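You operate a simulated robot arm through the tools that you are given. There is no shell and no other tool. Be economical: measure what you need, move in short steps, check, and stop when the job is done.

The job below is to be done with a simulated robot arm. You get a single attempt, and the scene is never put back.

## Task
Put the yellow-striped brick slip on the orange-legged workbench top away on the pale grey service table top. Shut the sand drawer. Put the black type block that says "3" from the top of the green cleaning bench on top of the grey orange-striped clay cube and the black type block labelled "1" on the top of the yellow vacuum cleaner. Put one of the steel liners from the narrow tool table on top of the orange cover. Do these in any order.

Only the result counts: the job must be done as asked and must still hold three seconds after the hand-in. Knocking over, shifting, dropping, spilling or breaking anything else fails it. Lids that push on must go on centred and level and be pressed home; caps that screw on are set level and turned clockwise until they are tight.

## Robot
A 6-joint arm with a two-finger parallel gripper on a trunk, on a base that drives. Base frame: it is fixed to the floor where the robot stands at the start and does not move with it; the origin is under the middle of the robot, x ahead of it, y to its left, z up. Readings come in mm, degrees, newtons and seconds.
With the tool pointing down near the work surface it reaches from about 300 to 700 mm from the robot's upright axis, wherever it stands. Its first joint turns from -166.0 to 166.0 degrees. Places, roughly: black type block [-2500, -1000, 1000]; orange cover (31x8x10 cm) [-500, -1600, 900]; orange-striped clay cube (6x6x6 cm) [-2600, -1100, 900]; pale grey service table top (136x17 cm) [3420, -7840, 900]; sand drawer [-2500, -1200, 300]; steel liner [2000, -750, 1000]; top of the yellow vacuum cleaner (24x22 cm) [-2500, -1740, 900]; yellow-striped brick slip (12x4x10 cm) [500, -100, 900]. Payload 4.1 kg.
Tool frame: the origin (TCP) lies between the finger pads and is the grasp point; the fingertips stand 23 mm ahead of it; z points along the fingers, y is the line along which they close. Largest opening 94 mm; finger width 38, thickness 10; the body of the gripper, 54 by 96 mm, starts 39 mm behind the TCP.
Orientation is that of the tool frame in the base frame, as a unit quaternion [w, x, y, z]. With the fingers straight down and closing along the base's y, the tool's x points along the base's -x, its y along +y and its z along -z.

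## Interface
- The arm moves only by the tool apply_moves. Its argument "increments" is one flat list of numbers, 7 for each row, row after row: the shift along the tool's x, y, z in m, then the turn, a rotation vector about the tool's x, y, z in degrees, then the opening, from 0 (shut) to 1 (fully open). In form: [dx, dy, dz, ax, ay, az, claw, dx, dy, dz, ax, ay, az, claw, ...]. A call has 1 to 10 rows; each row shifts and turns the commanded pose from where the row before left it, along the tool's axes as they then stand. A row lasts 0.2 s, in which the tool goes at most 50 mm and 8.6 degrees; a call with a longer step from one row to the next is refused whole, and so is a gripper value outside its range. Where a pose cannot be reached the arm comes as near as it can. A force on the tool above 40 N (or 10 N above the force at the start of the call, whichever is more), or a blocked arm, ends the call early, and 0.2 s more pass. Each finger travels about 45 mm/s and halts on what it meets, pressing with about 45 N; the grip force reading is that of the motor and also rises with nothing between the fingers. The clock runs only during rows and for 0.2 s after the last one: add rows that do not move to give the fingers time. It gives the time, the measured TCP pose, the force on the tool (base axes), the opening and the grip force at its end, in the units of the frame above (readings bear some noise), with the torque about the TCP (base axes, N m) and any sound that the robot's microphone picked up.
- Cameras (640 x 400 px; columns grow to the right, rows downward): "scene" is now at [-9.3, 113.9, 1451]; the picture's right is [-0.67, -0.74, 0.00], its down [-0.51, 0.46, -0.73] and it looks along [0.54, -0.49, -0.68] (base axes); focal length 295 px, centre (320, 200). "wrist" rides on the gripper at [86, 16, -75] in the tool frame; the picture's right is [-0.18, 0.98, 0.00], its down [-0.58, -0.11, -0.81] and it looks along [-0.79, -0.15, 0.59] (tool axes); focal length 243 px, centre (320, 200).
- capture(camera): a new picture of that camera. No time passes.
- slide_trunk(by): slides the trunk up (or, below 0, down) by that many mm; the arm and the scene camera ride with it, the base frame stays. It gives what a move gives, with no picture.
- drive_base(legs): drives the robot by 1 to 6 legs, each [ahead, turn to the left] in mm and degrees, along the robot's own axes; the way and the turn of a leg run together, so that a leg with both is an arc; at most 1500 mm and 180 degrees a leg. The arm and the cameras ride along, it lands a little off, and it stops where it bumps. It gives what a move gives.
- aim_head(pan, tilt): turns the head with the scene camera to pan (to the left, within 155 degrees either way) and tilt (down, from -29 to 69), counted from straight ahead of the robot. It gives what a move gives.
- locate(camera, pixels): there is no depth. For up to 12 entries [column, row, z] of the newest picture of that camera ("zoom" is the newest enlarged one), the place [x, y] in the base frame at which the ray of that pixel passes the height z, good to about 2 mm, but the place of the scene camera against the robot may be out by one fixed shift of up to 18 mm in any direction. No time passes.
- enlarge(camera, box): a new picture of the part [left, top, right, bottom] of that camera's present view, enlarged. No time passes.
- sign_off(): hands the job in; it is judged then, once.

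Keep the steps short. Do not move on a guess: measure, check each grasp and each placing, and mend mistakes. In all there are 110 turns and 82 pictures (those below and enlarged ones count). Leave the gripper open and the arm clear of the work at the hand-in unless told otherwise, and finish with a single line.

The tools are called after "Emit:" as a command line: name --argument value ..., lists and objects as JSON in quotes. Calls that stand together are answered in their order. apply_moves: Moves the arm, as the interface text tells. Its arguments: {"type":"object","properties":{"increments":{"type":"array","items":{"type":"number"}}},"required":["increments"]} The other tools are called the same way: slide_trunk (by) slides the trunk up or down; drive_base (legs) drives the base; aim_head (pan, tilt) turns the head that bears the scene camera; capture (camera) takes a picture; locate (camera, pixels) gives the place at which the rays of pixels pass given heights; enlarge (camera, box) takes an enlarged picture of a part of a camera's view; sign_off () hands the job in.

At the start:

```text
clock: 0.0
tool_pos: [361.5, -229.1, 1083.5]
orientation: [0.0, -0.002, 1.0, 0.001]
contact_force: [0.7, -0.4, 0.9]
moment: [0.0, -0.03, -0.01]
opening: 94.1
finger_force: 0.0
trunk travel left (down, up): [-400.0, 190.0]
robot x, y, heading: [-1.0, 2.9, 0.3]
head pan, tilt: [-42.3, 43.1]
```

scene: 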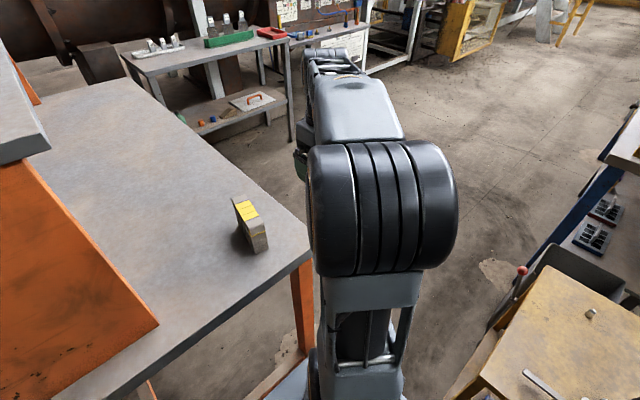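
wrist: 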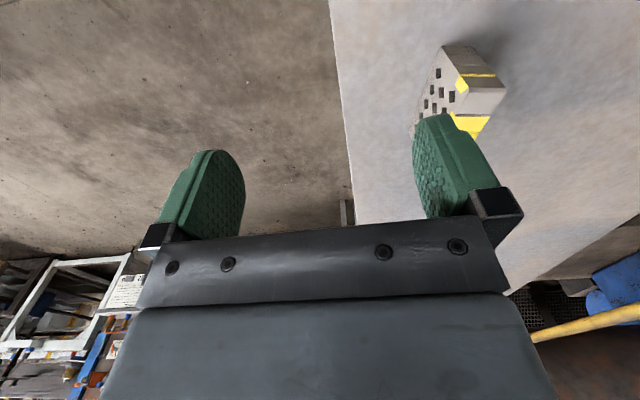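

The brick slip shows at about (250,222) in the scene picture and (470,90) in the wrist picture. I'll enlarge both to measure it.

Emit:
enlarge --camera "scene" --box '[210, 180, 290, 270]'

Emit:
enlarge --camera "wrist" --box '[400, 20, 540, 160]'

```text
4.44 times, centred on (250, 225) of scene
```

zoom: 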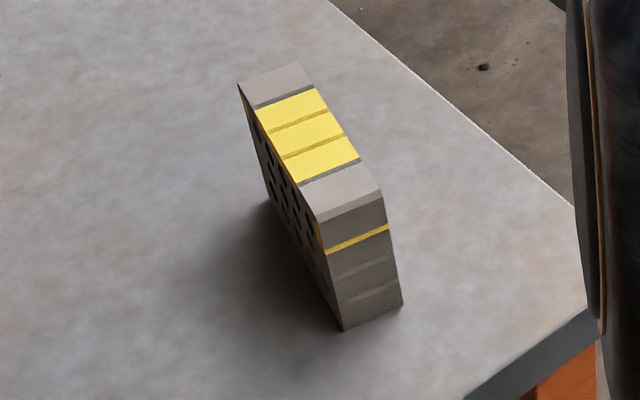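

```text
2.86 times, centred on (470, 90) of wrist
```

zoom: 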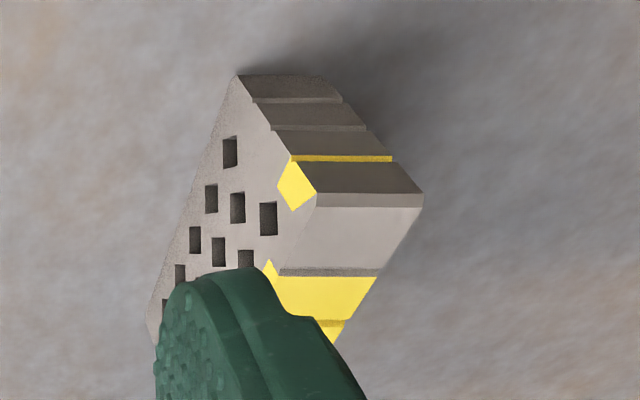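

I'll measure the brick's top and base corners in both pictures.

Emit:
locate --camera "scene" --pixels '[[231.3, 198.6, 950], [245.3, 193.9, 950], [264.2, 223.2, 950], [249.3, 228.4, 950], [255.2, 254.3, 850], [268.5, 248.4, 850], [309, 260, 850], [200, 109, 850]]'

Emit:
locate --camera "zoom" --pixels '[[316, 200, 950], [422, 200, 950], [238, 75, 850], [327, 75, 850], [147, 325, 850], [376, 278, 950]]'

Emit:
aim_head --pan -150 --tilt 15

Emit:
capture --camera "scene"

```text
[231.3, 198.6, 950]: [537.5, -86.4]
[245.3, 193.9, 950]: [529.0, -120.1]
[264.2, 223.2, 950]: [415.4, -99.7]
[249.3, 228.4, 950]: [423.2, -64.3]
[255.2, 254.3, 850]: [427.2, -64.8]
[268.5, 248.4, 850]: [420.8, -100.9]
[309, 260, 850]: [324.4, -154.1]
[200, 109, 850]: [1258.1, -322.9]
```

```text
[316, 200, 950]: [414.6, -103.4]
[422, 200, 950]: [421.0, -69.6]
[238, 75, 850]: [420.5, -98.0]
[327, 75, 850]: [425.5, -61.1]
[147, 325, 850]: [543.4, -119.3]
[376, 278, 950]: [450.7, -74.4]
```

```text
clock: 1.9
tool_pos: [362.3, -228.9, 1082.7]
orientation: [0.0, -0.003, 1.0, 0.0]
contact_force: [-0.9, 0.5, 1.1]
moment: [-0.03, 0.02, 0.04]
opening: 94.1
finger_force: 0.0
trunk travel left (down, up): [-400.0, 190.0]
robot x, y, heading: [1.6, -1.0, 0.1]
head pan, tilt: [-150.0, 15.0]
```

```text
77 pictures are left
```

scene: 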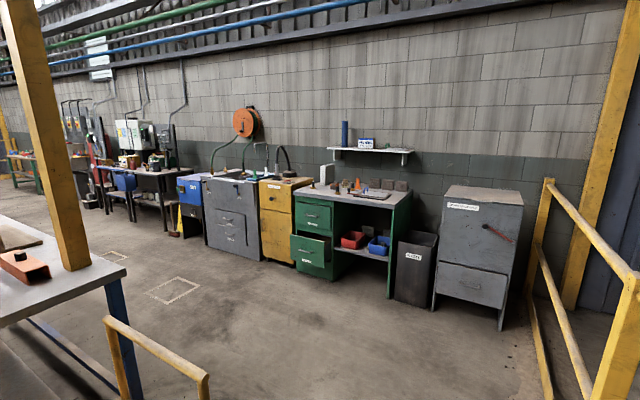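

Wrist and scene measurements agree to within a few mm. Next I'll look around at the lanes for driving.

Emit:
aim_head --pan -95 --tilt 25

Emit:
capture --camera "scene"

Emit:
aim_head --pan -35 --tilt 15

Emit:
capture --camera "scene"

Emit:
aim_head --pan 150 --tilt 30

Emit:
capture --camera "scene"

```text
clock: 3.1
tool_pos: [363.1, -228.4, 1085.2]
orientation: [-0.001, -0.002, 1.0, 0.0]
contact_force: [0.5, 0.4, 0.0]
moment: [-0.01, 0.04, 0.0]
opening: 94.0
finger_force: 0.0
trunk travel left (down, up): [-400.0, 190.0]
robot x, y, heading: [-0.3, 2.6, 0.2]
head pan, tilt: [-95.0, 25.0]
```

```text
76 pictures are left
```

scene: 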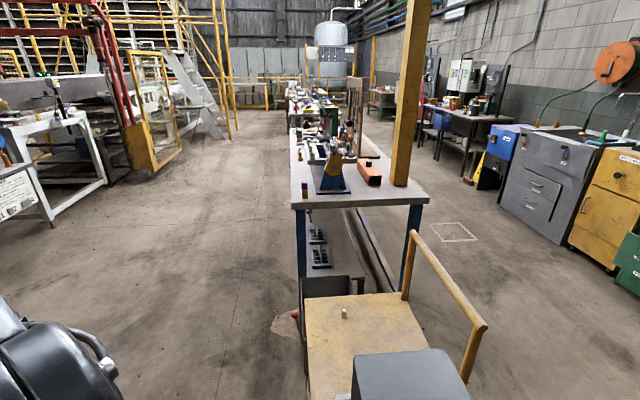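

```text
clock: 4.4
tool_pos: [361.9, -227.5, 1083.8]
orientation: [0.0, -0.003, 1.0, -0.001]
contact_force: [0.1, 0.4, -1.0]
moment: [0.0, 0.0, -0.03]
opening: 94.1
finger_force: 0.0
trunk travel left (down, up): [-400.0, 190.0]
robot x, y, heading: [1.6, 1.7, -0.1]
head pan, tilt: [-35.0, 15.0]
```

```text
75 pictures are left
```

scene: 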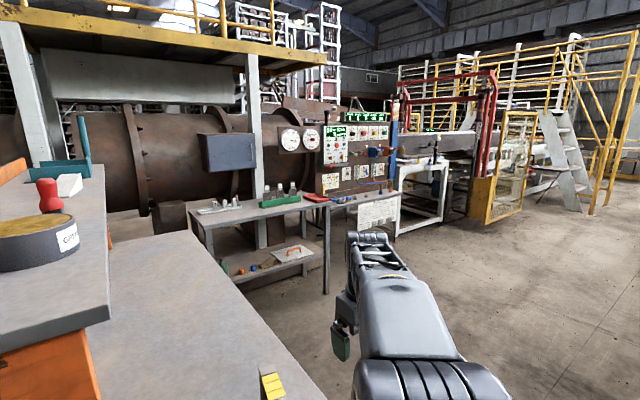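

```text
clock: 7.1
tool_pos: [363.6, -228.7, 1083.3]
orientation: [0.0, -0.003, 1.0, -0.001]
contact_force: [0.4, 0.3, 0.0]
moment: [0.0, -0.02, 0.02]
opening: 93.7
finger_force: 0.0
trunk travel left (down, up): [-400.0, 190.0]
robot x, y, heading: [-2.6, -1.2, 0.1]
head pan, tilt: [150.0, 30.0]
```

```text
74 pictures are left
```

scene: 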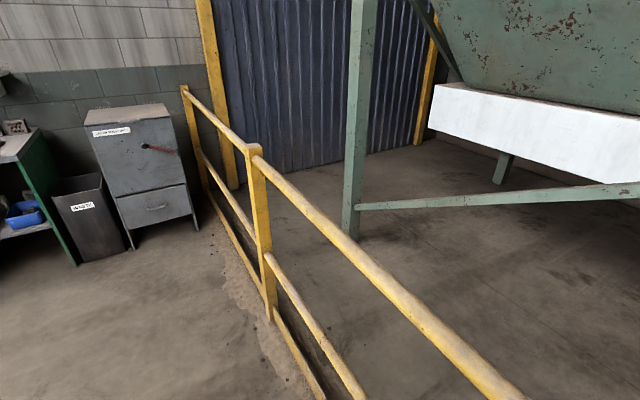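

I need the floor lane going west, so I'll look at the near floor behind right.

Emit:
aim_head --pan -145 --tilt 48

Emit:
capture --camera "scene"

Emit:
locate --camera "scene" --pixels '[[320, 200, 0], [100, 100, 0], [500, 100, 0], [320, 100, 0], [100, 300, 0], [500, 300, 0]]'

```text
clock: 11.2
tool_pos: [362.8, -227.9, 1084.8]
orientation: [-0.001, -0.003, 1.0, 0.0]
contact_force: [0.7, -0.6, -0.3]
moment: [0.01, -0.01, -0.03]
opening: 94.2
finger_force: 0.0
trunk travel left (down, up): [-400.0, 190.0]
robot x, y, heading: [1.8, 4.2, -0.2]
head pan, tilt: [-145.0, 48.0]
```

```text
73 pictures are left
```

scene: 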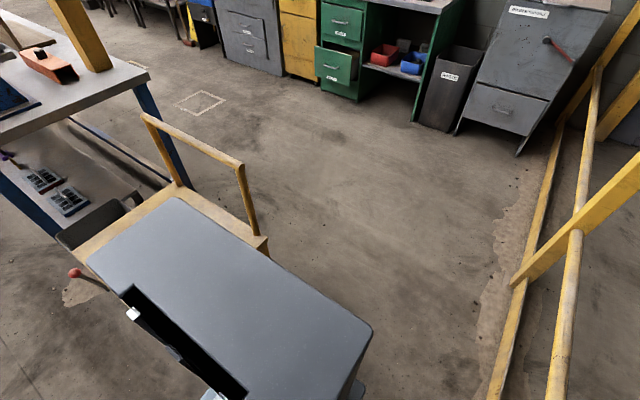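

```text
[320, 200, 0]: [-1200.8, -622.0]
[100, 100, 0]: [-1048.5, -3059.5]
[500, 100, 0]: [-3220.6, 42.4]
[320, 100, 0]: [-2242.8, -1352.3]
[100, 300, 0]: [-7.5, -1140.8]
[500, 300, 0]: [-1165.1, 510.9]
```

Emit:
locate --camera "scene" --pixels '[[492, 395, 0], [520, 288, 0], [592, 60, 0], [267, 245, 500], [267, 245, 300], [370, 325, 500], [370, 325, 300], [355, 102, 0], [318, 90, 0], [285, 75, 0], [415, 122, 0], [520, 155, 0]]'

Emit:
enlarge --camera "scene" --box '[190, 0, 510, 160]'

```text
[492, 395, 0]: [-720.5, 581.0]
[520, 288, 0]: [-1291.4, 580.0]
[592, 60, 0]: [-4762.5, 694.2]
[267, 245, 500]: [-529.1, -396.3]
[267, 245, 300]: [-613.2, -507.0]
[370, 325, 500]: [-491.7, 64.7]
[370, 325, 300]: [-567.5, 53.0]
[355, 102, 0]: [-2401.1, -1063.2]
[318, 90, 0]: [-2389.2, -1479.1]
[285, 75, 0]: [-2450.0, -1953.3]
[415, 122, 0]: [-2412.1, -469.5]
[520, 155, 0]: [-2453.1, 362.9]
```

```text
2.00 times, centred on (350, 80) of scene
```

zoom: 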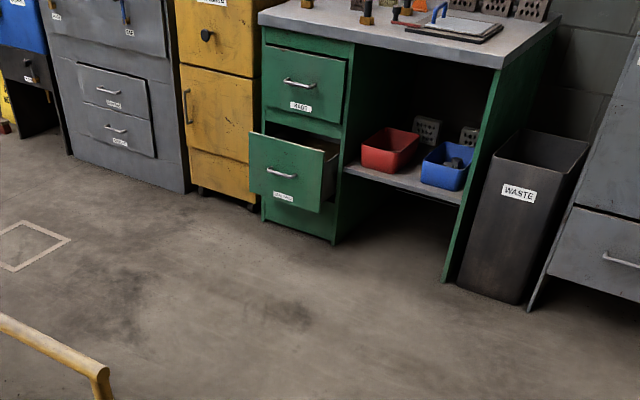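

The lane west is open: cart right at y<-400, rail left at y≈580, bench fronts at x≈-2400. I'll back out, then turn and drive towards the green cleaning bench.

Emit:
drive_base --legs '[[-1150, 0], [0, -90], [1050, 0], [0, -90], [500, 0]]'

Emit:
aim_head --pan 0 --tilt 35

Emit:
capture --camera "scene"

```text
clock: 32.2
tool_pos: [-2035.2, -771.4, 1083.2]
orientation: [0.001, 1.0, -0.012, -0.001]
contact_force: [0.2, 0.2, 0.0]
moment: [0.04, -0.04, 0.0]
opening: 94.1
finger_force: 0.0
trunk travel left (down, up): [-400.0, 190.0]
robot x, y, heading: [-1679.0, -1009.9, 178.2]
head pan, tilt: [-145.0, 48.0]
```

```text
clock: 34.5
tool_pos: [-2035.8, -771.6, 1084.6]
orientation: [0.0, 1.0, -0.012, 0.0]
contact_force: [0.5, -0.7, 0.3]
moment: [0.01, 0.03, -0.01]
opening: 94.2
finger_force: 0.1
trunk travel left (down, up): [-400.0, 190.0]
robot x, y, heading: [-1682.0, -1011.5, 178.2]
head pan, tilt: [0.0, 35.0]
```

```text
71 pictures are left
```

scene: 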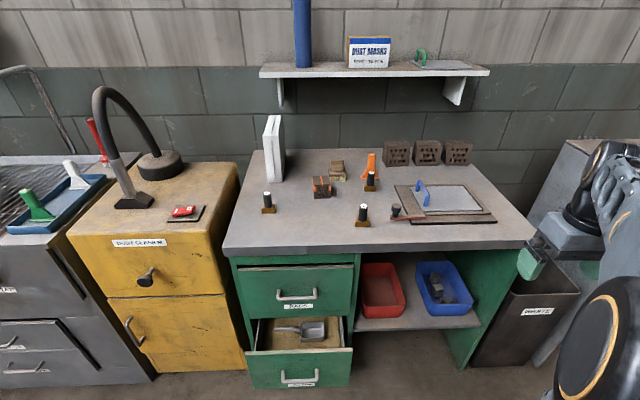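

Emit:
enlarge --camera "scene" --box '[240, 140, 400, 240]'

Emit:
enlarge --camera "scene" --box '[225, 250, 385, 395]'

Emit:
enlarge --camera "scene" --box '[70, 150, 250, 260]'

```text
4.00 times, centred on (320, 190) of scene
```

zoom: 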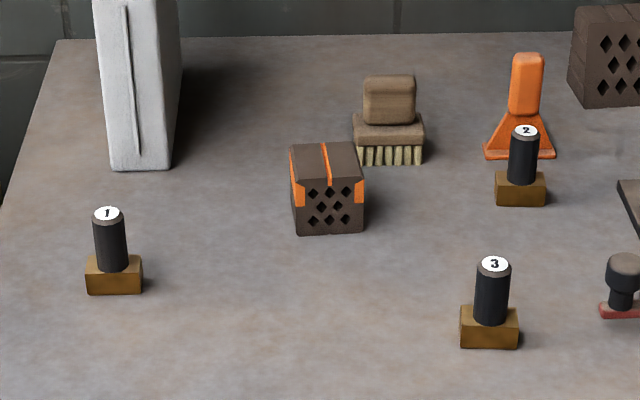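

```text
2.76 times, centred on (305, 322) of scene
```

zoom: 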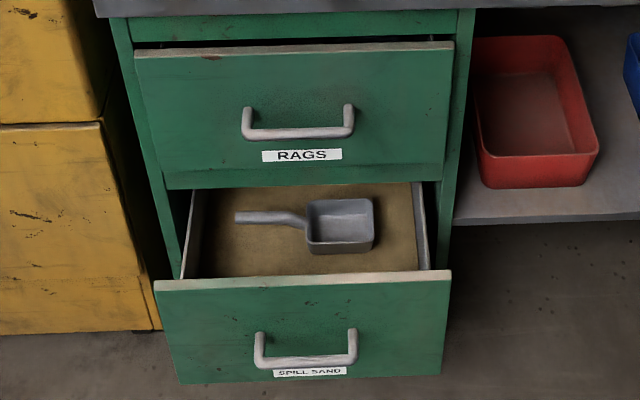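

```text
3.56 times, centred on (160, 205) of scene
```

zoom: 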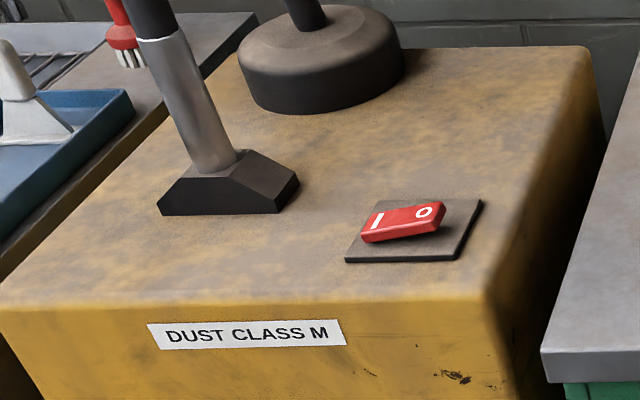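

The numbers are clear: "1" left, "3" front right, cube in the middle. The lower drawer is labelled "SPILL SAND". I'll measure them with trial heights.

Emit:
locate --camera "scene" --pixels '[[314.25, 198.5, 850], [330.75, 197.5, 850], [314.25, 198.5, 900], [330.75, 197.5, 900], [262, 213.5, 850], [275.5, 213.2, 850], [355.2, 227, 850], [369.2, 227, 850], [224, 252, 850], [535, 238, 850], [363.5, 206, 930], [266.75, 193.25, 930]]'

Emit:
locate --camera "scene" --pixels '[[70, 236, 850], [203, 232, 850], [205, 187, 850], [146, 222, 850], [215, 166, 850], [185, 190, 850], [250, 390, 200], [347, 385, 200], [257, 350, 300], [352, 348, 300], [300, 373, 250]]'

```text
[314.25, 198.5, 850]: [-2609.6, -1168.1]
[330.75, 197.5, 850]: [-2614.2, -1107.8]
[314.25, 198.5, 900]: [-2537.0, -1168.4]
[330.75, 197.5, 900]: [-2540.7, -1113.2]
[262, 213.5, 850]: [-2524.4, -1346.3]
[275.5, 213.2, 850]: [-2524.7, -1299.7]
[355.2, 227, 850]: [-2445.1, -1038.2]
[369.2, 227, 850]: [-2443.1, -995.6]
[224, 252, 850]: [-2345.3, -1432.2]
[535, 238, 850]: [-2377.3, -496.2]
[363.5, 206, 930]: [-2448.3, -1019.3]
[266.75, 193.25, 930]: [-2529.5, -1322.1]
```

```text
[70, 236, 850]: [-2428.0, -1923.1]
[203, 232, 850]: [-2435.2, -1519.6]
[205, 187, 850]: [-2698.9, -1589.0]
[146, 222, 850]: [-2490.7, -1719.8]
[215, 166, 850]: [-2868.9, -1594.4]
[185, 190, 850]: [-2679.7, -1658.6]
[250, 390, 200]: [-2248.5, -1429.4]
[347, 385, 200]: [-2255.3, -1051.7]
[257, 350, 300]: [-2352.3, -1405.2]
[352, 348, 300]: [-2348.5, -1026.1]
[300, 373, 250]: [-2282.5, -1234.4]
```

Bench top z=850 fits (cube width reads 60 mm). I'll look straight down at the robot's front and get the drawer's pose before driving closer.

Emit:
aim_head --pan 0 --tilt 69

Emit:
capture --camera "scene"

```text
clock: 35.5
tool_pos: [-2036.0, -771.8, 1084.7]
orientation: [0.0, 1.0, -0.012, -0.001]
contact_force: [-0.2, 0.3, 0.7]
moment: [-0.01, 0.03, -0.01]
opening: 94.0
finger_force: 0.1
trunk travel left (down, up): [-400.0, 190.0]
robot x, y, heading: [-1680.1, -1011.6, 178.3]
head pan, tilt: [0.0, 68.8]
```

```text
67 pictures are left
```

scene: 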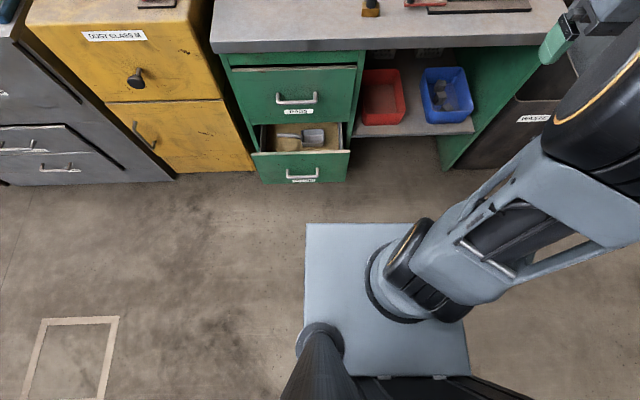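

Emit:
locate --camera "scene" --pixels '[[395, 285, 0], [395, 285, 300], [395, 285, 600], [395, 285, 800], [305, 225, 300], [305, 225, 600], [305, 225, 800], [252, 155, 380], [350, 150, 380], [258, 184, 180], [346, 181, 180], [365, 150, 0]]'

Emit:
enlarge --camera "scene" --box '[220, 110, 380, 200]'

```text
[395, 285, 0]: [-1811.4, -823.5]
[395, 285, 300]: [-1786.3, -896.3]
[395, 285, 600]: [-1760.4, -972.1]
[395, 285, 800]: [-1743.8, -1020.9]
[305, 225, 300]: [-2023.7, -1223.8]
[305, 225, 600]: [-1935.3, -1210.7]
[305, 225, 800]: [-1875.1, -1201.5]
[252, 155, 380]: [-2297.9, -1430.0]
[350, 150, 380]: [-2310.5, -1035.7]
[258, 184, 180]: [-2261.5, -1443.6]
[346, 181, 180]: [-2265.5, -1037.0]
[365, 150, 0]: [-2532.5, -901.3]
```

```text
4.00 times, centred on (300, 155) of scene
```

zoom: 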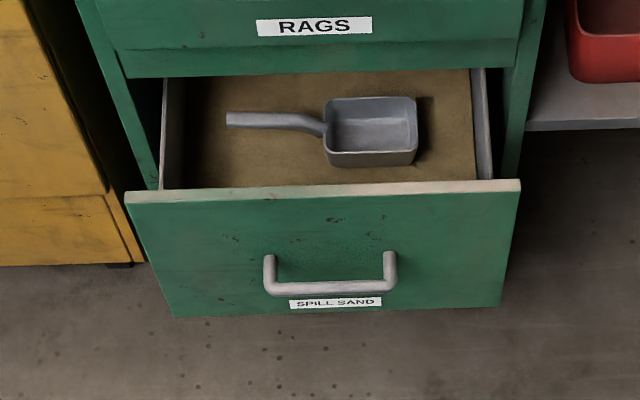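

The drawer front is about x≈-2290, y -1435…-1035. I'll close it first with shut fingers pointing forward and down, with the trunk lowered.

Emit:
slide_trunk --by -400

Emit:
apply_moves --increments '[-0.01, 0.045, 0, 0, 0, 0, 0, -0.01, 0.045, 0, 0, 0, 0, 0, -0.01, 0.045, 0, 0, 0, 0, 0, -0.01, 0.045, 0, 0, 0, 0, 0, -0.01, 0.045, 0, 0, 0, 0, 0, -0.01, 0.045, 0, 0, 0, 0, 0, -0.01, 0.045, 0, 0, 0, 0, 0, -0.01, 0.045, 0, 0, 0, 0, 0, -0.01, 0.045, 0, 0, 0, 0, 0, -0.01, 0.045, 0, 0, 0, 0, 0]'

Emit:
capture --camera "wrist"

```text
clock: 39.3
tool_pos: [-2036.0, -771.6, 684.6]
orientation: [0.0, 1.0, -0.012, 0.0]
contact_force: [-0.1, -0.1, 0.8]
moment: [0.01, 0.03, 0.02]
opening: 93.9
finger_force: 0.1
trunk travel left (down, up): [0.0, 590.0]
robot x, y, heading: [-1681.5, -1008.1, 178.3]
head pan, tilt: [0.0, 68.8]
```

```text
clock: 41.5
tool_pos: [-2147.0, -1218.8, 683.7]
orientation: [0.0, 1.0, -0.012, 0.0]
contact_force: [-0.4, 1.2, 0.6]
moment: [-0.07, 0.0, 0.01]
opening: 0.0
finger_force: 42.3
trunk travel left (down, up): [0.0, 590.0]
robot x, y, heading: [-1683.6, -1008.6, 178.5]
head pan, tilt: [0.0, 68.8]
```

```text
65 pictures are left
```

wrist: 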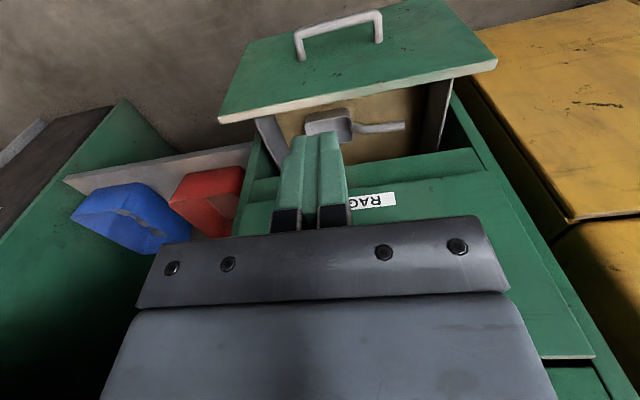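

Emit:
locate --camera "wrist" --pixels '[[222, 113, 340], [222, 113, 380], [222, 113, 420], [496, 62, 340], [496, 62, 380], [496, 62, 420], [296, 35, 240], [296, 35, 280], [380, 12, 240]]'

Emit:
capture --camera "scene"

```text
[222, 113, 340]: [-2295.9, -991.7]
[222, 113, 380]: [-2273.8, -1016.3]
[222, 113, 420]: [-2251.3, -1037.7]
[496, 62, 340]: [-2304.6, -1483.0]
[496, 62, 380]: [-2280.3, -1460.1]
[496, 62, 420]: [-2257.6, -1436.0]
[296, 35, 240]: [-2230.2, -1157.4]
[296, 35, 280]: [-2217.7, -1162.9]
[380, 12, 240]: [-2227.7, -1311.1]
```

```text
64 pictures are left
```

scene: 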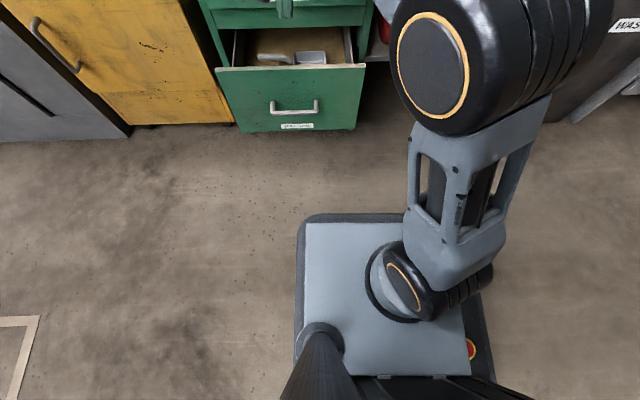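

Emit:
locate --camera "scene" --pixels '[[216, 70, 400], [216, 70, 430], [366, 65, 400], [366, 65, 430], [240, 133, 180], [355, 129, 180], [340, 213, 300], [340, 213, 150], [295, 300, 300], [270, 108, 300], [318, 106, 300]]'

```text
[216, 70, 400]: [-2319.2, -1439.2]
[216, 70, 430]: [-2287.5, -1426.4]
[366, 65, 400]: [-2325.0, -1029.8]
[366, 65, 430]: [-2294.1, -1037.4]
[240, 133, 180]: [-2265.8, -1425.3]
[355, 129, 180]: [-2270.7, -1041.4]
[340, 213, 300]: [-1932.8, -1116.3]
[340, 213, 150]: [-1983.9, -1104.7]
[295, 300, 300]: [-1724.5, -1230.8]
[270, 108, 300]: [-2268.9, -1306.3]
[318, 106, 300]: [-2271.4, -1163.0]
```

The drawer front top is at about z 400-430. I'll pitch the tool forward by 60° in place.

Emit:
apply_moves --increments '[0, 0, 0, 0, -8.5, 0, 0, 0, 0, 0, 0, -8.5, 0, 0, 0, 0, 0, 0, -8.5, 0, 0, 0, 0, 0, 0, -8.5, 0, 0, 0, 0, 0, 0, -8.5, 0, 0, 0, 0, 0, 0, -8.5, 0, 0, 0, 0, 0, 0, -8.5, 0, 0]'

```text
clock: 43.1
tool_pos: [-2146.1, -1218.7, 683.5]
orientation: [-0.006, 0.868, -0.011, -0.497]
contact_force: [-0.8, -0.2, 0.4]
moment: [-0.02, 0.03, 0.02]
opening: 0.0
finger_force: 42.4
trunk travel left (down, up): [0.0, 590.0]
robot x, y, heading: [-1682.8, -1013.5, 178.4]
head pan, tilt: [0.0, 68.8]
```

Pitch reached. Now straight down about 300 mm in front of the drawer.

Emit:
apply_moves --increments '[0.0427, 0.0025, 0.025, 0, 0, 0, 0, 0.0427, 0.0025, 0.025, 0, 0, 0, 0, 0.0427, 0.0025, 0.025, 0, 0, 0, 0, 0.0427, 0.0025, 0.025, 0, 0, 0, 0, 0.0427, 0.0025, 0.025, 0, 0, 0, 0, 0.0427, 0.0025, 0.025, 0, 0, 0, 0]'

Emit:
capture --camera "wrist"

```text
clock: 44.5
tool_pos: [-2145.4, -1235.7, 386.0]
orientation: [-0.005, 0.868, -0.01, -0.496]
contact_force: [0.6, -1.0, 0.8]
moment: [-0.05, -0.03, -0.01]
opening: 0.0
finger_force: 42.8
trunk travel left (down, up): [0.0, 590.0]
robot x, y, heading: [-1678.3, -1012.8, 178.0]
head pan, tilt: [0.0, 68.8]
```

```text
63 pictures are left
```

wrist: 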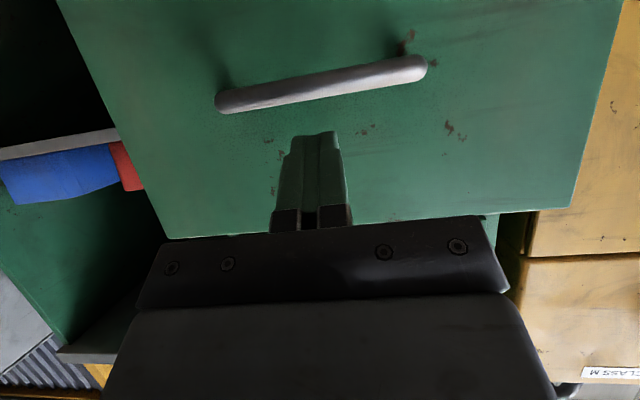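

Fingers aim at the panel just above the handle, centred. Pushing forward now.

Emit:
apply_moves --increments '[-0.0101, 0, 0.0173, 0, 0, 0, 0, -0.0101, 0, 0.0173, 0, 0, 0, 0, -0.0101, 0, 0.0173, 0, 0, 0, 0, -0.0101, 0, 0.0173, 0, 0, 0, 0, -0.0101, 0, 0.0173, 0, 0, 0, 0, -0.0101, 0, 0.0173, 0, 0, 0, 0, -0.0101, 0, 0.0173, 0, 0, 0, 0]'

```text
clock: 46.1
tool_pos: [-2287.5, -1230.1, 385.9]
orientation: [-0.007, 0.868, -0.012, -0.497]
contact_force: [0.5, -0.7, -1.2]
moment: [-0.02, -0.01, 0.0]
opening: 0.0
finger_force: 42.3
trunk travel left (down, up): [0.0, 590.0]
robot x, y, heading: [-1680.3, -1010.0, 178.2]
head pan, tilt: [0.0, 68.8]
```

Emit:
capture --camera "wrist"

```text
62 pictures are left
```

wrist: 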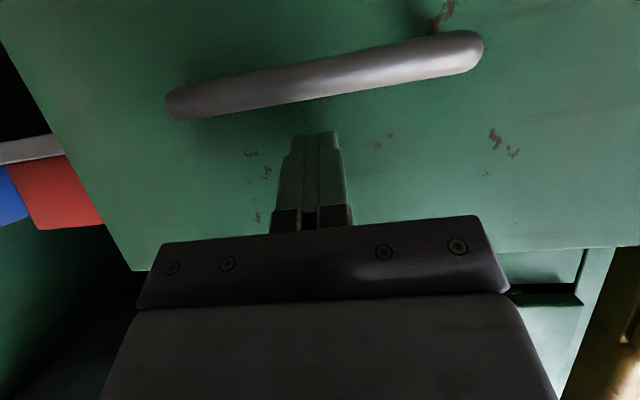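

Emit:
apply_moves --increments '[-0.0051, 0, 0.0086, 0, 0, 0, 0, -0.0051, 0, 0.0086, 0, 0, 0, 0, -0.0051, 0, 0.0086, 0, 0, 0, 0, -0.0051, 0, 0.0086, 0, 0, 0, 0, -0.0051, 0, 0.0086, 0, 0, 0, 0, -0.0051, 0, 0.0086, 0, 0, 0, 0]'

Emit:
capture --camera "scene"

```text
clock: 47.0
tool_pos: [-2315.8, -1231.1, 384.8]
orientation: [-0.006, 0.869, -0.009, -0.494]
contact_force: [1.6, -0.1, -0.3]
moment: [0.01, 0.1, -0.01]
opening: 0.0
finger_force: 42.8
trunk travel left (down, up): [0.0, 590.0]
robot x, y, heading: [-1678.3, -1010.0, 178.5]
head pan, tilt: [0.0, 68.8]
stopped in row 4: the force on the tool passed its limit (the readings are from after the stop); the commanded pose is now the measured one
```

```text
61 pictures are left
```

scene: 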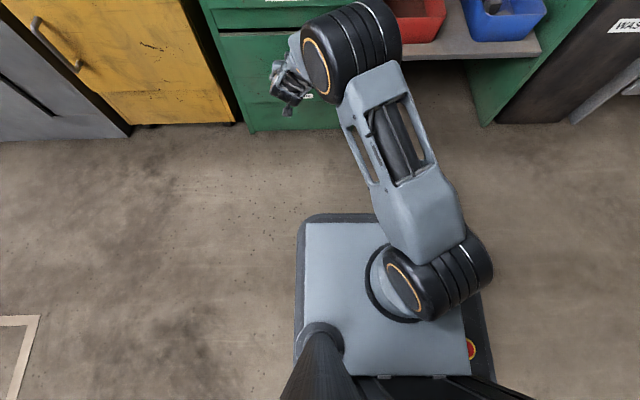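

Force limit hit with the drawer looking flush. One more short push to confirm the stop.

Emit:
apply_moves --increments '[-0.0051, 0, 0.0086, 0, 0, 0, 0, -0.0051, 0, 0.0086, 0, 0, 0, 0, -0.0051, 0, 0.0086, 0, 0, 0, 0]'

Emit:
apply_moves --increments '[0.0202, 0, -0.0346, 0, 0, 0, 0, 0.0202, 0, -0.0346, 0, 0, 0, 0, 0.0202, 0, -0.0346, 0, 0, 0, 0, 0.0202, 0, -0.0346, 0, 0, 0, 0]'

Emit:
capture --camera "scene"

Emit:
capture --camera "wrist"

```text
clock: 47.3
tool_pos: [-2316.3, -1231.1, 381.8]
orientation: [-0.006, 0.871, -0.008, -0.491]
contact_force: [9.8, 0.6, 4.4]
moment: [-0.01, 0.17, 0.04]
opening: 0.0
finger_force: 41.8
trunk travel left (down, up): [0.0, 590.0]
robot x, y, heading: [-1680.0, -1014.6, 178.6]
head pan, tilt: [0.0, 68.8]
stopped in row 1: the force on the tool passed its limit (the readings are from after the stop); the commanded pose is now the measured one
```

```text
clock: 48.3
tool_pos: [-2156.7, -1233.7, 385.2]
orientation: [-0.007, 0.872, -0.009, -0.49]
contact_force: [-0.2, 0.0, 0.3]
moment: [-0.03, 0.02, 0.01]
opening: 0.0
finger_force: 42.0
trunk travel left (down, up): [0.0, 590.0]
robot x, y, heading: [-1678.5, -1010.2, 178.6]
head pan, tilt: [0.0, 68.8]
```

```text
60 pictures are left
```

scene: 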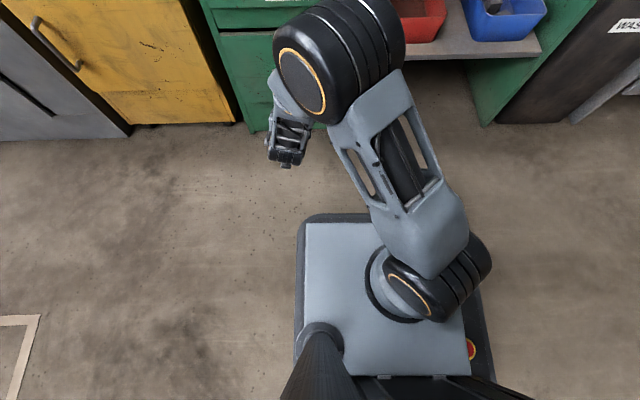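

```text
59 pictures are left
```

wrist: 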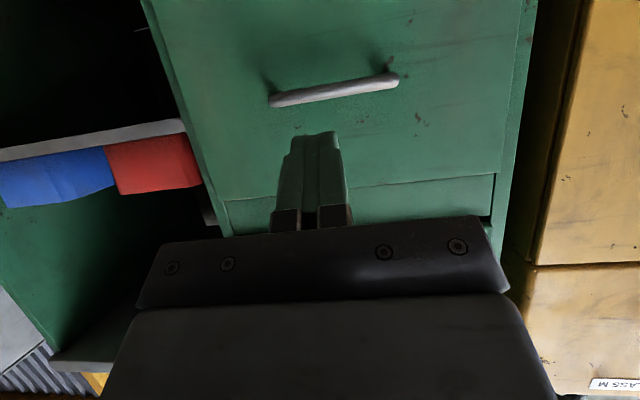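

The drawer is flush with the cabinet. Now I raise the tool, un-pitch it and bring the trunk back up.

Emit:
apply_moves --increments '[-0.0427, 0, -0.025, 0, 0, 0, 0, -0.0427, 0, -0.025, 0, 0, 0, 0, -0.0427, 0, -0.025, 0, 0, 0, 0, -0.0427, 0, -0.025, 0, 0, 0, 0, -0.0427, 0, -0.025, 0, 0, 0, 0, -0.0427, 0, -0.025, 0, 0, 0, 0]'

Emit:
apply_moves --increments '[0, 0, 0, 0, 8.386, 0, 0.7, 0, 0, 0, 0, 8.386, 0, 0.7, 0, 0, 0, 0, 8.386, 0, 0.7, 0, 0, 0, 0, 8.386, 0, 0.7, 0, 0, 0, 0, 8.386, 0, 0.7, 0, 0, 0, 0, 8.386, 0, 0.7, 0, 0, 0, 0, 8.386, 0, 0.7]'

Emit:
slide_trunk --by 400

Emit:
drive_base --legs '[[260, 0]]'

Emit:
aim_head --pan 0 --tilt 45

Emit:
capture --camera "scene"

Emit:
capture --camera "wrist"

```text
clock: 49.7
tool_pos: [-2159.1, -1234.4, 682.7]
orientation: [-0.006, 0.871, -0.008, -0.491]
contact_force: [-1.2, -0.2, -0.2]
moment: [-0.03, 0.02, 0.01]
opening: 0.0
finger_force: 42.2
trunk travel left (down, up): [0.0, 590.0]
robot x, y, heading: [-1678.6, -1008.7, 178.5]
head pan, tilt: [0.0, 68.8]
```

```text
clock: 51.3
tool_pos: [-2160.4, -1235.9, 682.9]
orientation: [-0.002, 1.0, -0.01, 0.001]
contact_force: [0.3, 0.2, 0.8]
moment: [0.01, 0.02, -0.02]
opening: 65.6
finger_force: 0.0
trunk travel left (down, up): [0.0, 590.0]
robot x, y, heading: [-1679.5, -1009.6, 178.2]
head pan, tilt: [0.0, 68.8]
```

```text
clock: 55.1
tool_pos: [-2161.1, -1235.7, 1082.1]
orientation: [-0.002, 1.0, -0.011, -0.001]
contact_force: [0.5, -0.7, 0.5]
moment: [0.01, 0.02, 0.04]
opening: 65.6
finger_force: 0.0
trunk travel left (down, up): [-400.0, 190.0]
robot x, y, heading: [-1678.4, -1008.1, 178.6]
head pan, tilt: [0.0, 68.8]
```

```text
clock: 57.0
tool_pos: [-2418.6, -1227.9, 1082.9]
orientation: [-0.002, 1.0, -0.011, -0.001]
contact_force: [1.3, -0.1, -0.8]
moment: [-0.01, -0.02, -0.01]
opening: 65.9
finger_force: 0.1
trunk travel left (down, up): [-400.0, 190.0]
robot x, y, heading: [-1933.7, -1005.8, 178.4]
head pan, tilt: [0.0, 68.8]
```

```text
clock: 57.9
tool_pos: [-2417.8, -1229.2, 1082.4]
orientation: [-0.002, 1.0, -0.011, -0.002]
contact_force: [-0.4, -0.6, -0.7]
moment: [-0.02, 0.01, 0.01]
opening: 65.8
finger_force: 0.0
trunk travel left (down, up): [-400.0, 190.0]
robot x, y, heading: [-1937.2, -1005.0, 178.3]
head pan, tilt: [0.0, 45.0]
```

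```text
58 pictures are left
```

scene: 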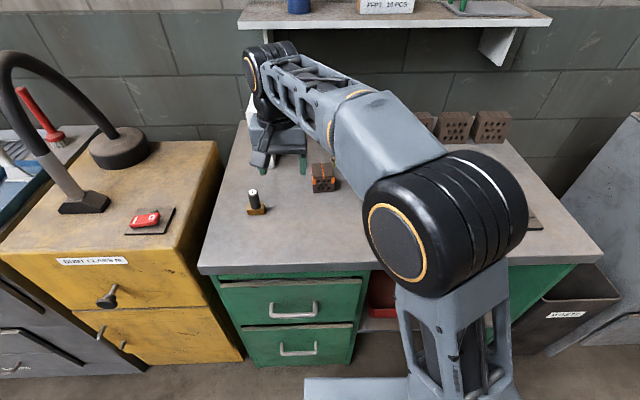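

```text
57 pictures are left
```

wrist: 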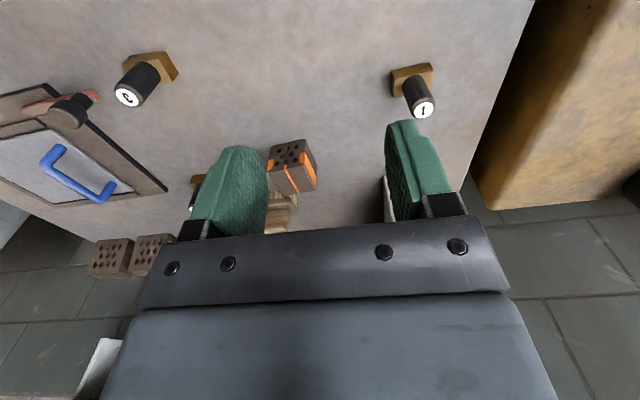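

The drawer is shut. Both blocks and the cube show in the wrist picture; I'll enlarge to measure them.

Emit:
enlarge --camera "wrist" --box '[100, 40, 200, 120]'

Emit:
locate --camera "zoom" --pixels '[[320, 200, 850], [100, 100, 850], [320, 200, 920], [100, 100, 920]]'

Emit:
enlarge --camera "wrist" --box '[250, 40, 450, 210]'

```text
5.00 times, centred on (150, 80) of wrist
```

zoom: 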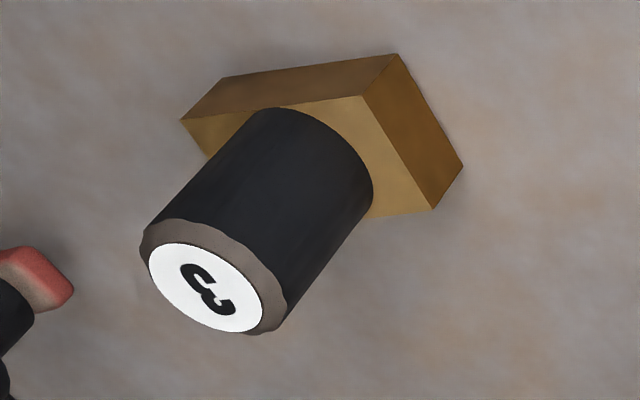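

```text
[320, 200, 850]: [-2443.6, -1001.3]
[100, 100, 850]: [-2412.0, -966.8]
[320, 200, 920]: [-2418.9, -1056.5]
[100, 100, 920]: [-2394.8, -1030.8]
```

```text
2.35 times, centred on (350, 125) of wrist
```

zoom: 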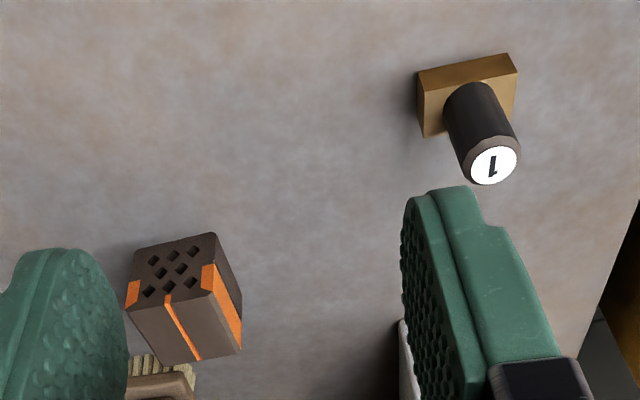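

Emit:
locate --camera "wrist" --pixels '[[130.4, 55.4, 850], [165.6, 50.8, 850], [178.6, 73.4, 850], [127, 97.4, 920], [127, 97.4, 930], [392.1, 70.6, 850], [429.9, 62.5, 850], [423.5, 110.1, 920], [269.3, 170.9, 910], [306.5, 162.4, 910], [317.3, 187.9, 910], [281.2, 194.7, 910]]'

Emit:
locate --camera "wrist" --pixels '[[270.5, 148, 850], [305, 138.6, 850], [122, 63.8, 870], [158.4, 59.2, 870], [172.4, 81.8, 870], [122, 63.8, 880], [158.4, 59.2, 880], [172.4, 81.8, 880]]'

```text
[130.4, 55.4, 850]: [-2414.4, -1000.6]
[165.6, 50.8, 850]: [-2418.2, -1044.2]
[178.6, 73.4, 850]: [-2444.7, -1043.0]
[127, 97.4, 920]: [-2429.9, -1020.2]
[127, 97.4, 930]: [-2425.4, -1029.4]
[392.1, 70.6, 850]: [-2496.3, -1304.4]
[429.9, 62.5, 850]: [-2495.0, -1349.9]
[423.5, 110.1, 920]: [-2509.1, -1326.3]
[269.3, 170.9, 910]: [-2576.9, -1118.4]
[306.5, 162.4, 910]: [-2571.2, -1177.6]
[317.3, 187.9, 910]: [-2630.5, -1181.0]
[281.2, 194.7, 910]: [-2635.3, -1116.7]
```

```text
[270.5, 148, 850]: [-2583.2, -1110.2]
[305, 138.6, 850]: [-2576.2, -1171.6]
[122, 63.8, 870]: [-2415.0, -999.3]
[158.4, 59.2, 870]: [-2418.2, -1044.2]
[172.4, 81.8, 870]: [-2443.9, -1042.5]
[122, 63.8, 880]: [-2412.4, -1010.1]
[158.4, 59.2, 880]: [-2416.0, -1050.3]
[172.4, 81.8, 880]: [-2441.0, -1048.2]
```

Wrist measurements are consistent: block 3 base 44×28×20 mm, centre (-2430,-1021), 70 mm tall; block 1 centre (-2510,-1327); cube about (-2606,-1145). I'll close in by 50 mm for reach.

Emit:
drive_base --legs '[[50, 0]]'

```text
clock: 58.8
tool_pos: [-2467.4, -1227.1, 1081.9]
orientation: [-0.001, 1.0, -0.011, -0.001]
contact_force: [0.0, 0.3, 0.1]
moment: [0.0, 0.01, -0.02]
opening: 66.1
finger_force: 0.1
trunk travel left (down, up): [-400.0, 190.0]
robot x, y, heading: [-1988.5, -1003.2, 178.6]
head pan, tilt: [0.0, 45.0]
```

Emit:
apply_moves --increments '[0.0065, -0.0414, 0, 0, 0, 0, 0.7, 0.0065, -0.0414, 0, 0, 0, 0, 0.7, 0.0065, -0.0414, 0, 0, 0, 0, 0.7, 0.0065, -0.0414, 0, 0, 0, 0, 0.7, 0.0065, -0.0414, 0, 0, 0, 0, 0.7, 0, 0, 0.045, 0, 0, 0, 0.7, 0, 0, 0.035, 0, 0, 0, 0.7, 0, 0, 0, 0, 0, 0, 0.7]'

Emit:
capture --camera "wrist"

```text
clock: 60.6
tool_pos: [-2429.1, -1020.9, 1001.6]
orientation: [-0.002, 1.0, -0.011, -0.001]
contact_force: [0.3, 0.4, 0.6]
moment: [-0.02, 0.02, 0.01]
opening: 65.8
finger_force: 0.2
trunk travel left (down, up): [-400.0, 190.0]
robot x, y, heading: [-1987.8, -1001.0, 178.4]
head pan, tilt: [0.0, 45.0]
```

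```text
54 pictures are left
```

wrist: 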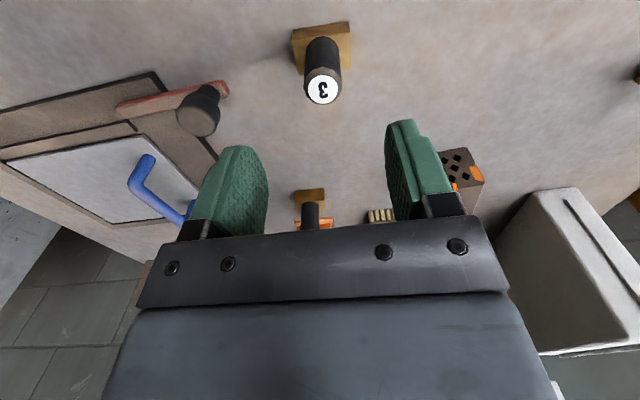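

Emit:
locate --camera "wrist" --pixels '[[323, 90, 920], [293, 32, 850], [350, 23, 850], [352, 40, 850]]'

```text
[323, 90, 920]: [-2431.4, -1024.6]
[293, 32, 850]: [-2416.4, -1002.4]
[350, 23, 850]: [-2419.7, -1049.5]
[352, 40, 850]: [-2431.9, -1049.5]
```

Confirmed at (-2431,-1025). Descending to z 898 and gripping the black shaft.

Emit:
apply_moves --increments '[-0.002, 0.004, 0.035, 0, 0, 0, 0.7, 0, 0, 0.035, 0, 0, 0, 0.7, 0, 0, 0.034, 0, 0, 0, 0.7, 0, 0, 0, 0, 0, 0, 0, 0, 0, 0, 0, 0, 0, 0, 0, 0, 0, 0, 0, 0, 0, 0, 0, 0, 0, 0, 0, 0]'

Emit:
apply_moves --increments '[0, 0, -0.03, 0, 0, 0, 0, 0, 0, -0.04, 0, 0, 0, 0, 0, 0, -0.04, 0, 0, 0, 0, 0, 0, -0.04, 0, 0, 0, 0]'

Emit:
capture --camera "wrist"

```text
clock: 62.2
tool_pos: [-2434.1, -1023.7, 898.5]
orientation: [-0.001, 1.0, -0.011, -0.001]
contact_force: [-0.7, -1.2, -0.3]
moment: [-0.08, 0.03, 0.02]
opening: 25.4
finger_force: 45.0
trunk travel left (down, up): [-400.0, 190.0]
robot x, y, heading: [-1989.6, -1001.3, 178.5]
head pan, tilt: [0.0, 45.0]
```

```text
clock: 63.2
tool_pos: [-2433.9, -1024.8, 1047.5]
orientation: [-0.002, 1.0, -0.011, 0.0]
contact_force: [-0.4, 0.7, -2.0]
moment: [0.0, 0.05, 0.0]
opening: 25.3
finger_force: 45.2
trunk travel left (down, up): [-400.0, 190.0]
robot x, y, heading: [-1985.4, -1002.6, 178.5]
head pan, tilt: [0.0, 45.0]
```

```text
53 pictures are left
```

wrist: 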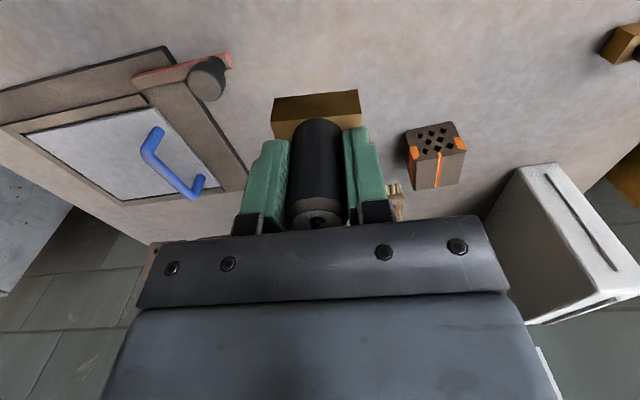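

Block "3" is held. Measuring the cube's top from here.

Emit:
enlarge --camera "wrist" --box '[395, 110, 485, 200]'

```text
4.44 times, centred on (440, 155) of wrist
```

zoom: 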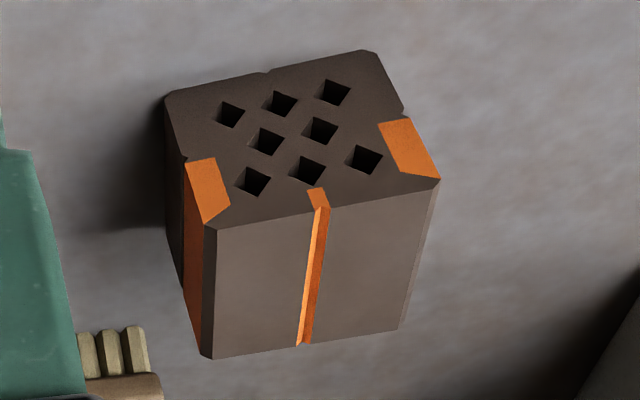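

Emit:
locate --camera "zoom" --pixels '[[205, 226, 910], [440, 180, 910], [400, 328, 910], [207, 357, 910], [165, 96, 850], [370, 50, 850]]'

```text
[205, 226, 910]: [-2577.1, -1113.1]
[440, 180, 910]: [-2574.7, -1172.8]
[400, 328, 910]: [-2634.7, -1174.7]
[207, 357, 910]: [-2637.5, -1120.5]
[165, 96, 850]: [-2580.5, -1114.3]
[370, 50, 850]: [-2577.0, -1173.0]
```

Cube centre (-2607,-1144). Moving above it.

Emit:
apply_moves --increments '[-0.0347, 0.0246, 0, 0, 0, 0, 0, -0.0347, 0.0246, 0, 0, 0, 0, 0, -0.0347, 0.0246, 0, 0, 0, 0, 0, -0.0347, 0.0246, 0, 0, 0, 0, 0, -0.0347, 0.0246, 0, 0, 0, 0, 0, 0, 0, 0.04, 0, 0, 0, 0, 0, 0, 0.035, 0, 0, 0, 0, 0, 0, 0, 0, 0, 0, 0]'

Emit:
capture --camera "wrist"

```text
clock: 65.0
tool_pos: [-2609.3, -1144.2, 969.4]
orientation: [-0.002, 1.0, -0.011, 0.001]
contact_force: [0.2, -0.4, -1.6]
moment: [-0.03, 0.02, 0.01]
opening: 25.0
finger_force: 45.1
trunk travel left (down, up): [-400.0, 190.0]
robot x, y, heading: [-1986.3, -1002.8, 178.6]
head pan, tilt: [0.0, 45.0]
```

```text
51 pictures are left
```

wrist: 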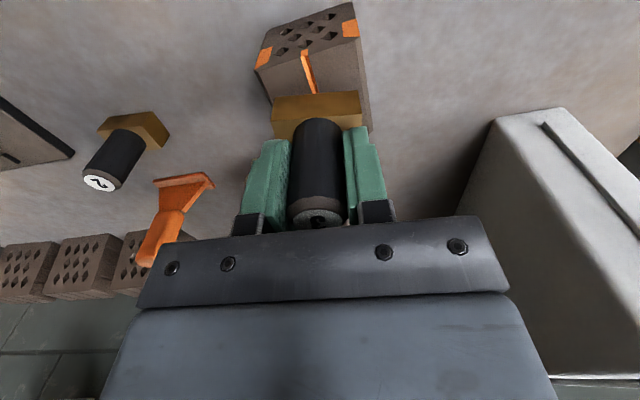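

Aligned over the cube. Lowering the last 10 mm.

Emit:
apply_moves --increments '[0, 0, 0.004, 0, 0, 0, 0, 0, 0, 0.003, 0, 0, 0, 0, 0, 0, 0.003, 0, 0, 0, 0, 0, 0, 0, 0, 0, 0, 0]'

Emit:
capture --camera "wrist"

```text
clock: 66.0
tool_pos: [-2609.6, -1142.8, 963.0]
orientation: [-0.003, 1.0, -0.011, -0.001]
contact_force: [-0.5, 0.8, -2.3]
moment: [-0.02, -0.01, 0.02]
opening: 25.1
finger_force: 45.2
trunk travel left (down, up): [-400.0, 190.0]
robot x, y, heading: [-1986.8, -1003.4, 178.4]
head pan, tilt: [0.0, 45.0]
```

```text
50 pictures are left
```

wrist: 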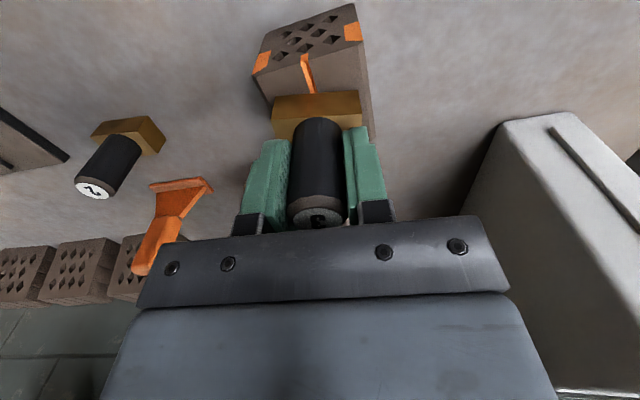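

Still carrying its weight; lower in 1.5 mm steps.

Emit:
apply_moves --increments '[0, 0, 0.0015, 0, 0, 0, 0, 0, 0, 0.0015, 0, 0, 0, 0, 0, 0, 0, 0, 0, 0, 0]'

```text
clock: 66.8
tool_pos: [-2609.4, -1142.4, 959.3]
orientation: [-0.002, 1.0, -0.012, -0.002]
contact_force: [0.4, -0.3, -1.4]
moment: [0.01, 0.02, -0.01]
opening: 25.3
finger_force: 45.3
trunk travel left (down, up): [-400.0, 190.0]
robot x, y, heading: [-1986.0, -1001.4, 178.3]
head pan, tilt: [0.0, 45.0]
```

Emit:
apply_moves --increments '[0, 0, 0.0015, 0, 0, 0, 0, 0, 0, 0, 0, 0, 0, 0]'

```text
clock: 67.4
tool_pos: [-2610.3, -1143.7, 959.9]
orientation: [-0.001, 1.0, -0.012, -0.001]
contact_force: [-1.1, -0.2, 7.5]
moment: [-0.17, 0.03, 0.01]
opening: 25.0
finger_force: 45.2
trunk travel left (down, up): [-400.0, 190.0]
robot x, y, heading: [-1986.1, -1001.8, 178.3]
head pan, tilt: [0.0, 45.0]
```

Contact felt (+7.5 N). Opening and rising.

Emit:
apply_moves --increments '[0, 0, 0, 0, 0, 0, 0.6, 0, 0, 0, 0, 0, 0, 0.6, 0, 0, 0, 0, 0, 0, 0.6, 0, 0, -0.03, 0, 0, 0, 0.6, 0, 0, -0.04, 0, 0, 0, 0.6, 0, 0, -0.04, 0, 0, 0, 0.6]'

Emit:
capture --camera "wrist"

```text
clock: 68.8
tool_pos: [-2607.4, -1145.9, 1067.9]
orientation: [-0.002, 1.0, -0.012, 0.0]
contact_force: [0.3, -0.2, -0.3]
moment: [-0.03, -0.01, -0.01]
opening: 56.3
finger_force: 0.1
trunk travel left (down, up): [-400.0, 190.0]
robot x, y, heading: [-1983.4, -1002.8, 178.4]
head pan, tilt: [0.0, 45.0]
```

```text
49 pictures are left
```

wrist: 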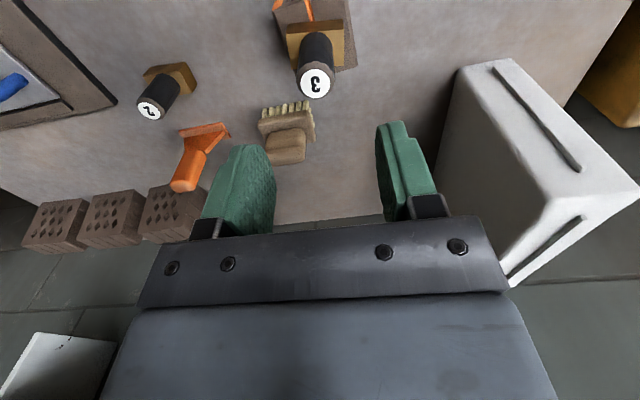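

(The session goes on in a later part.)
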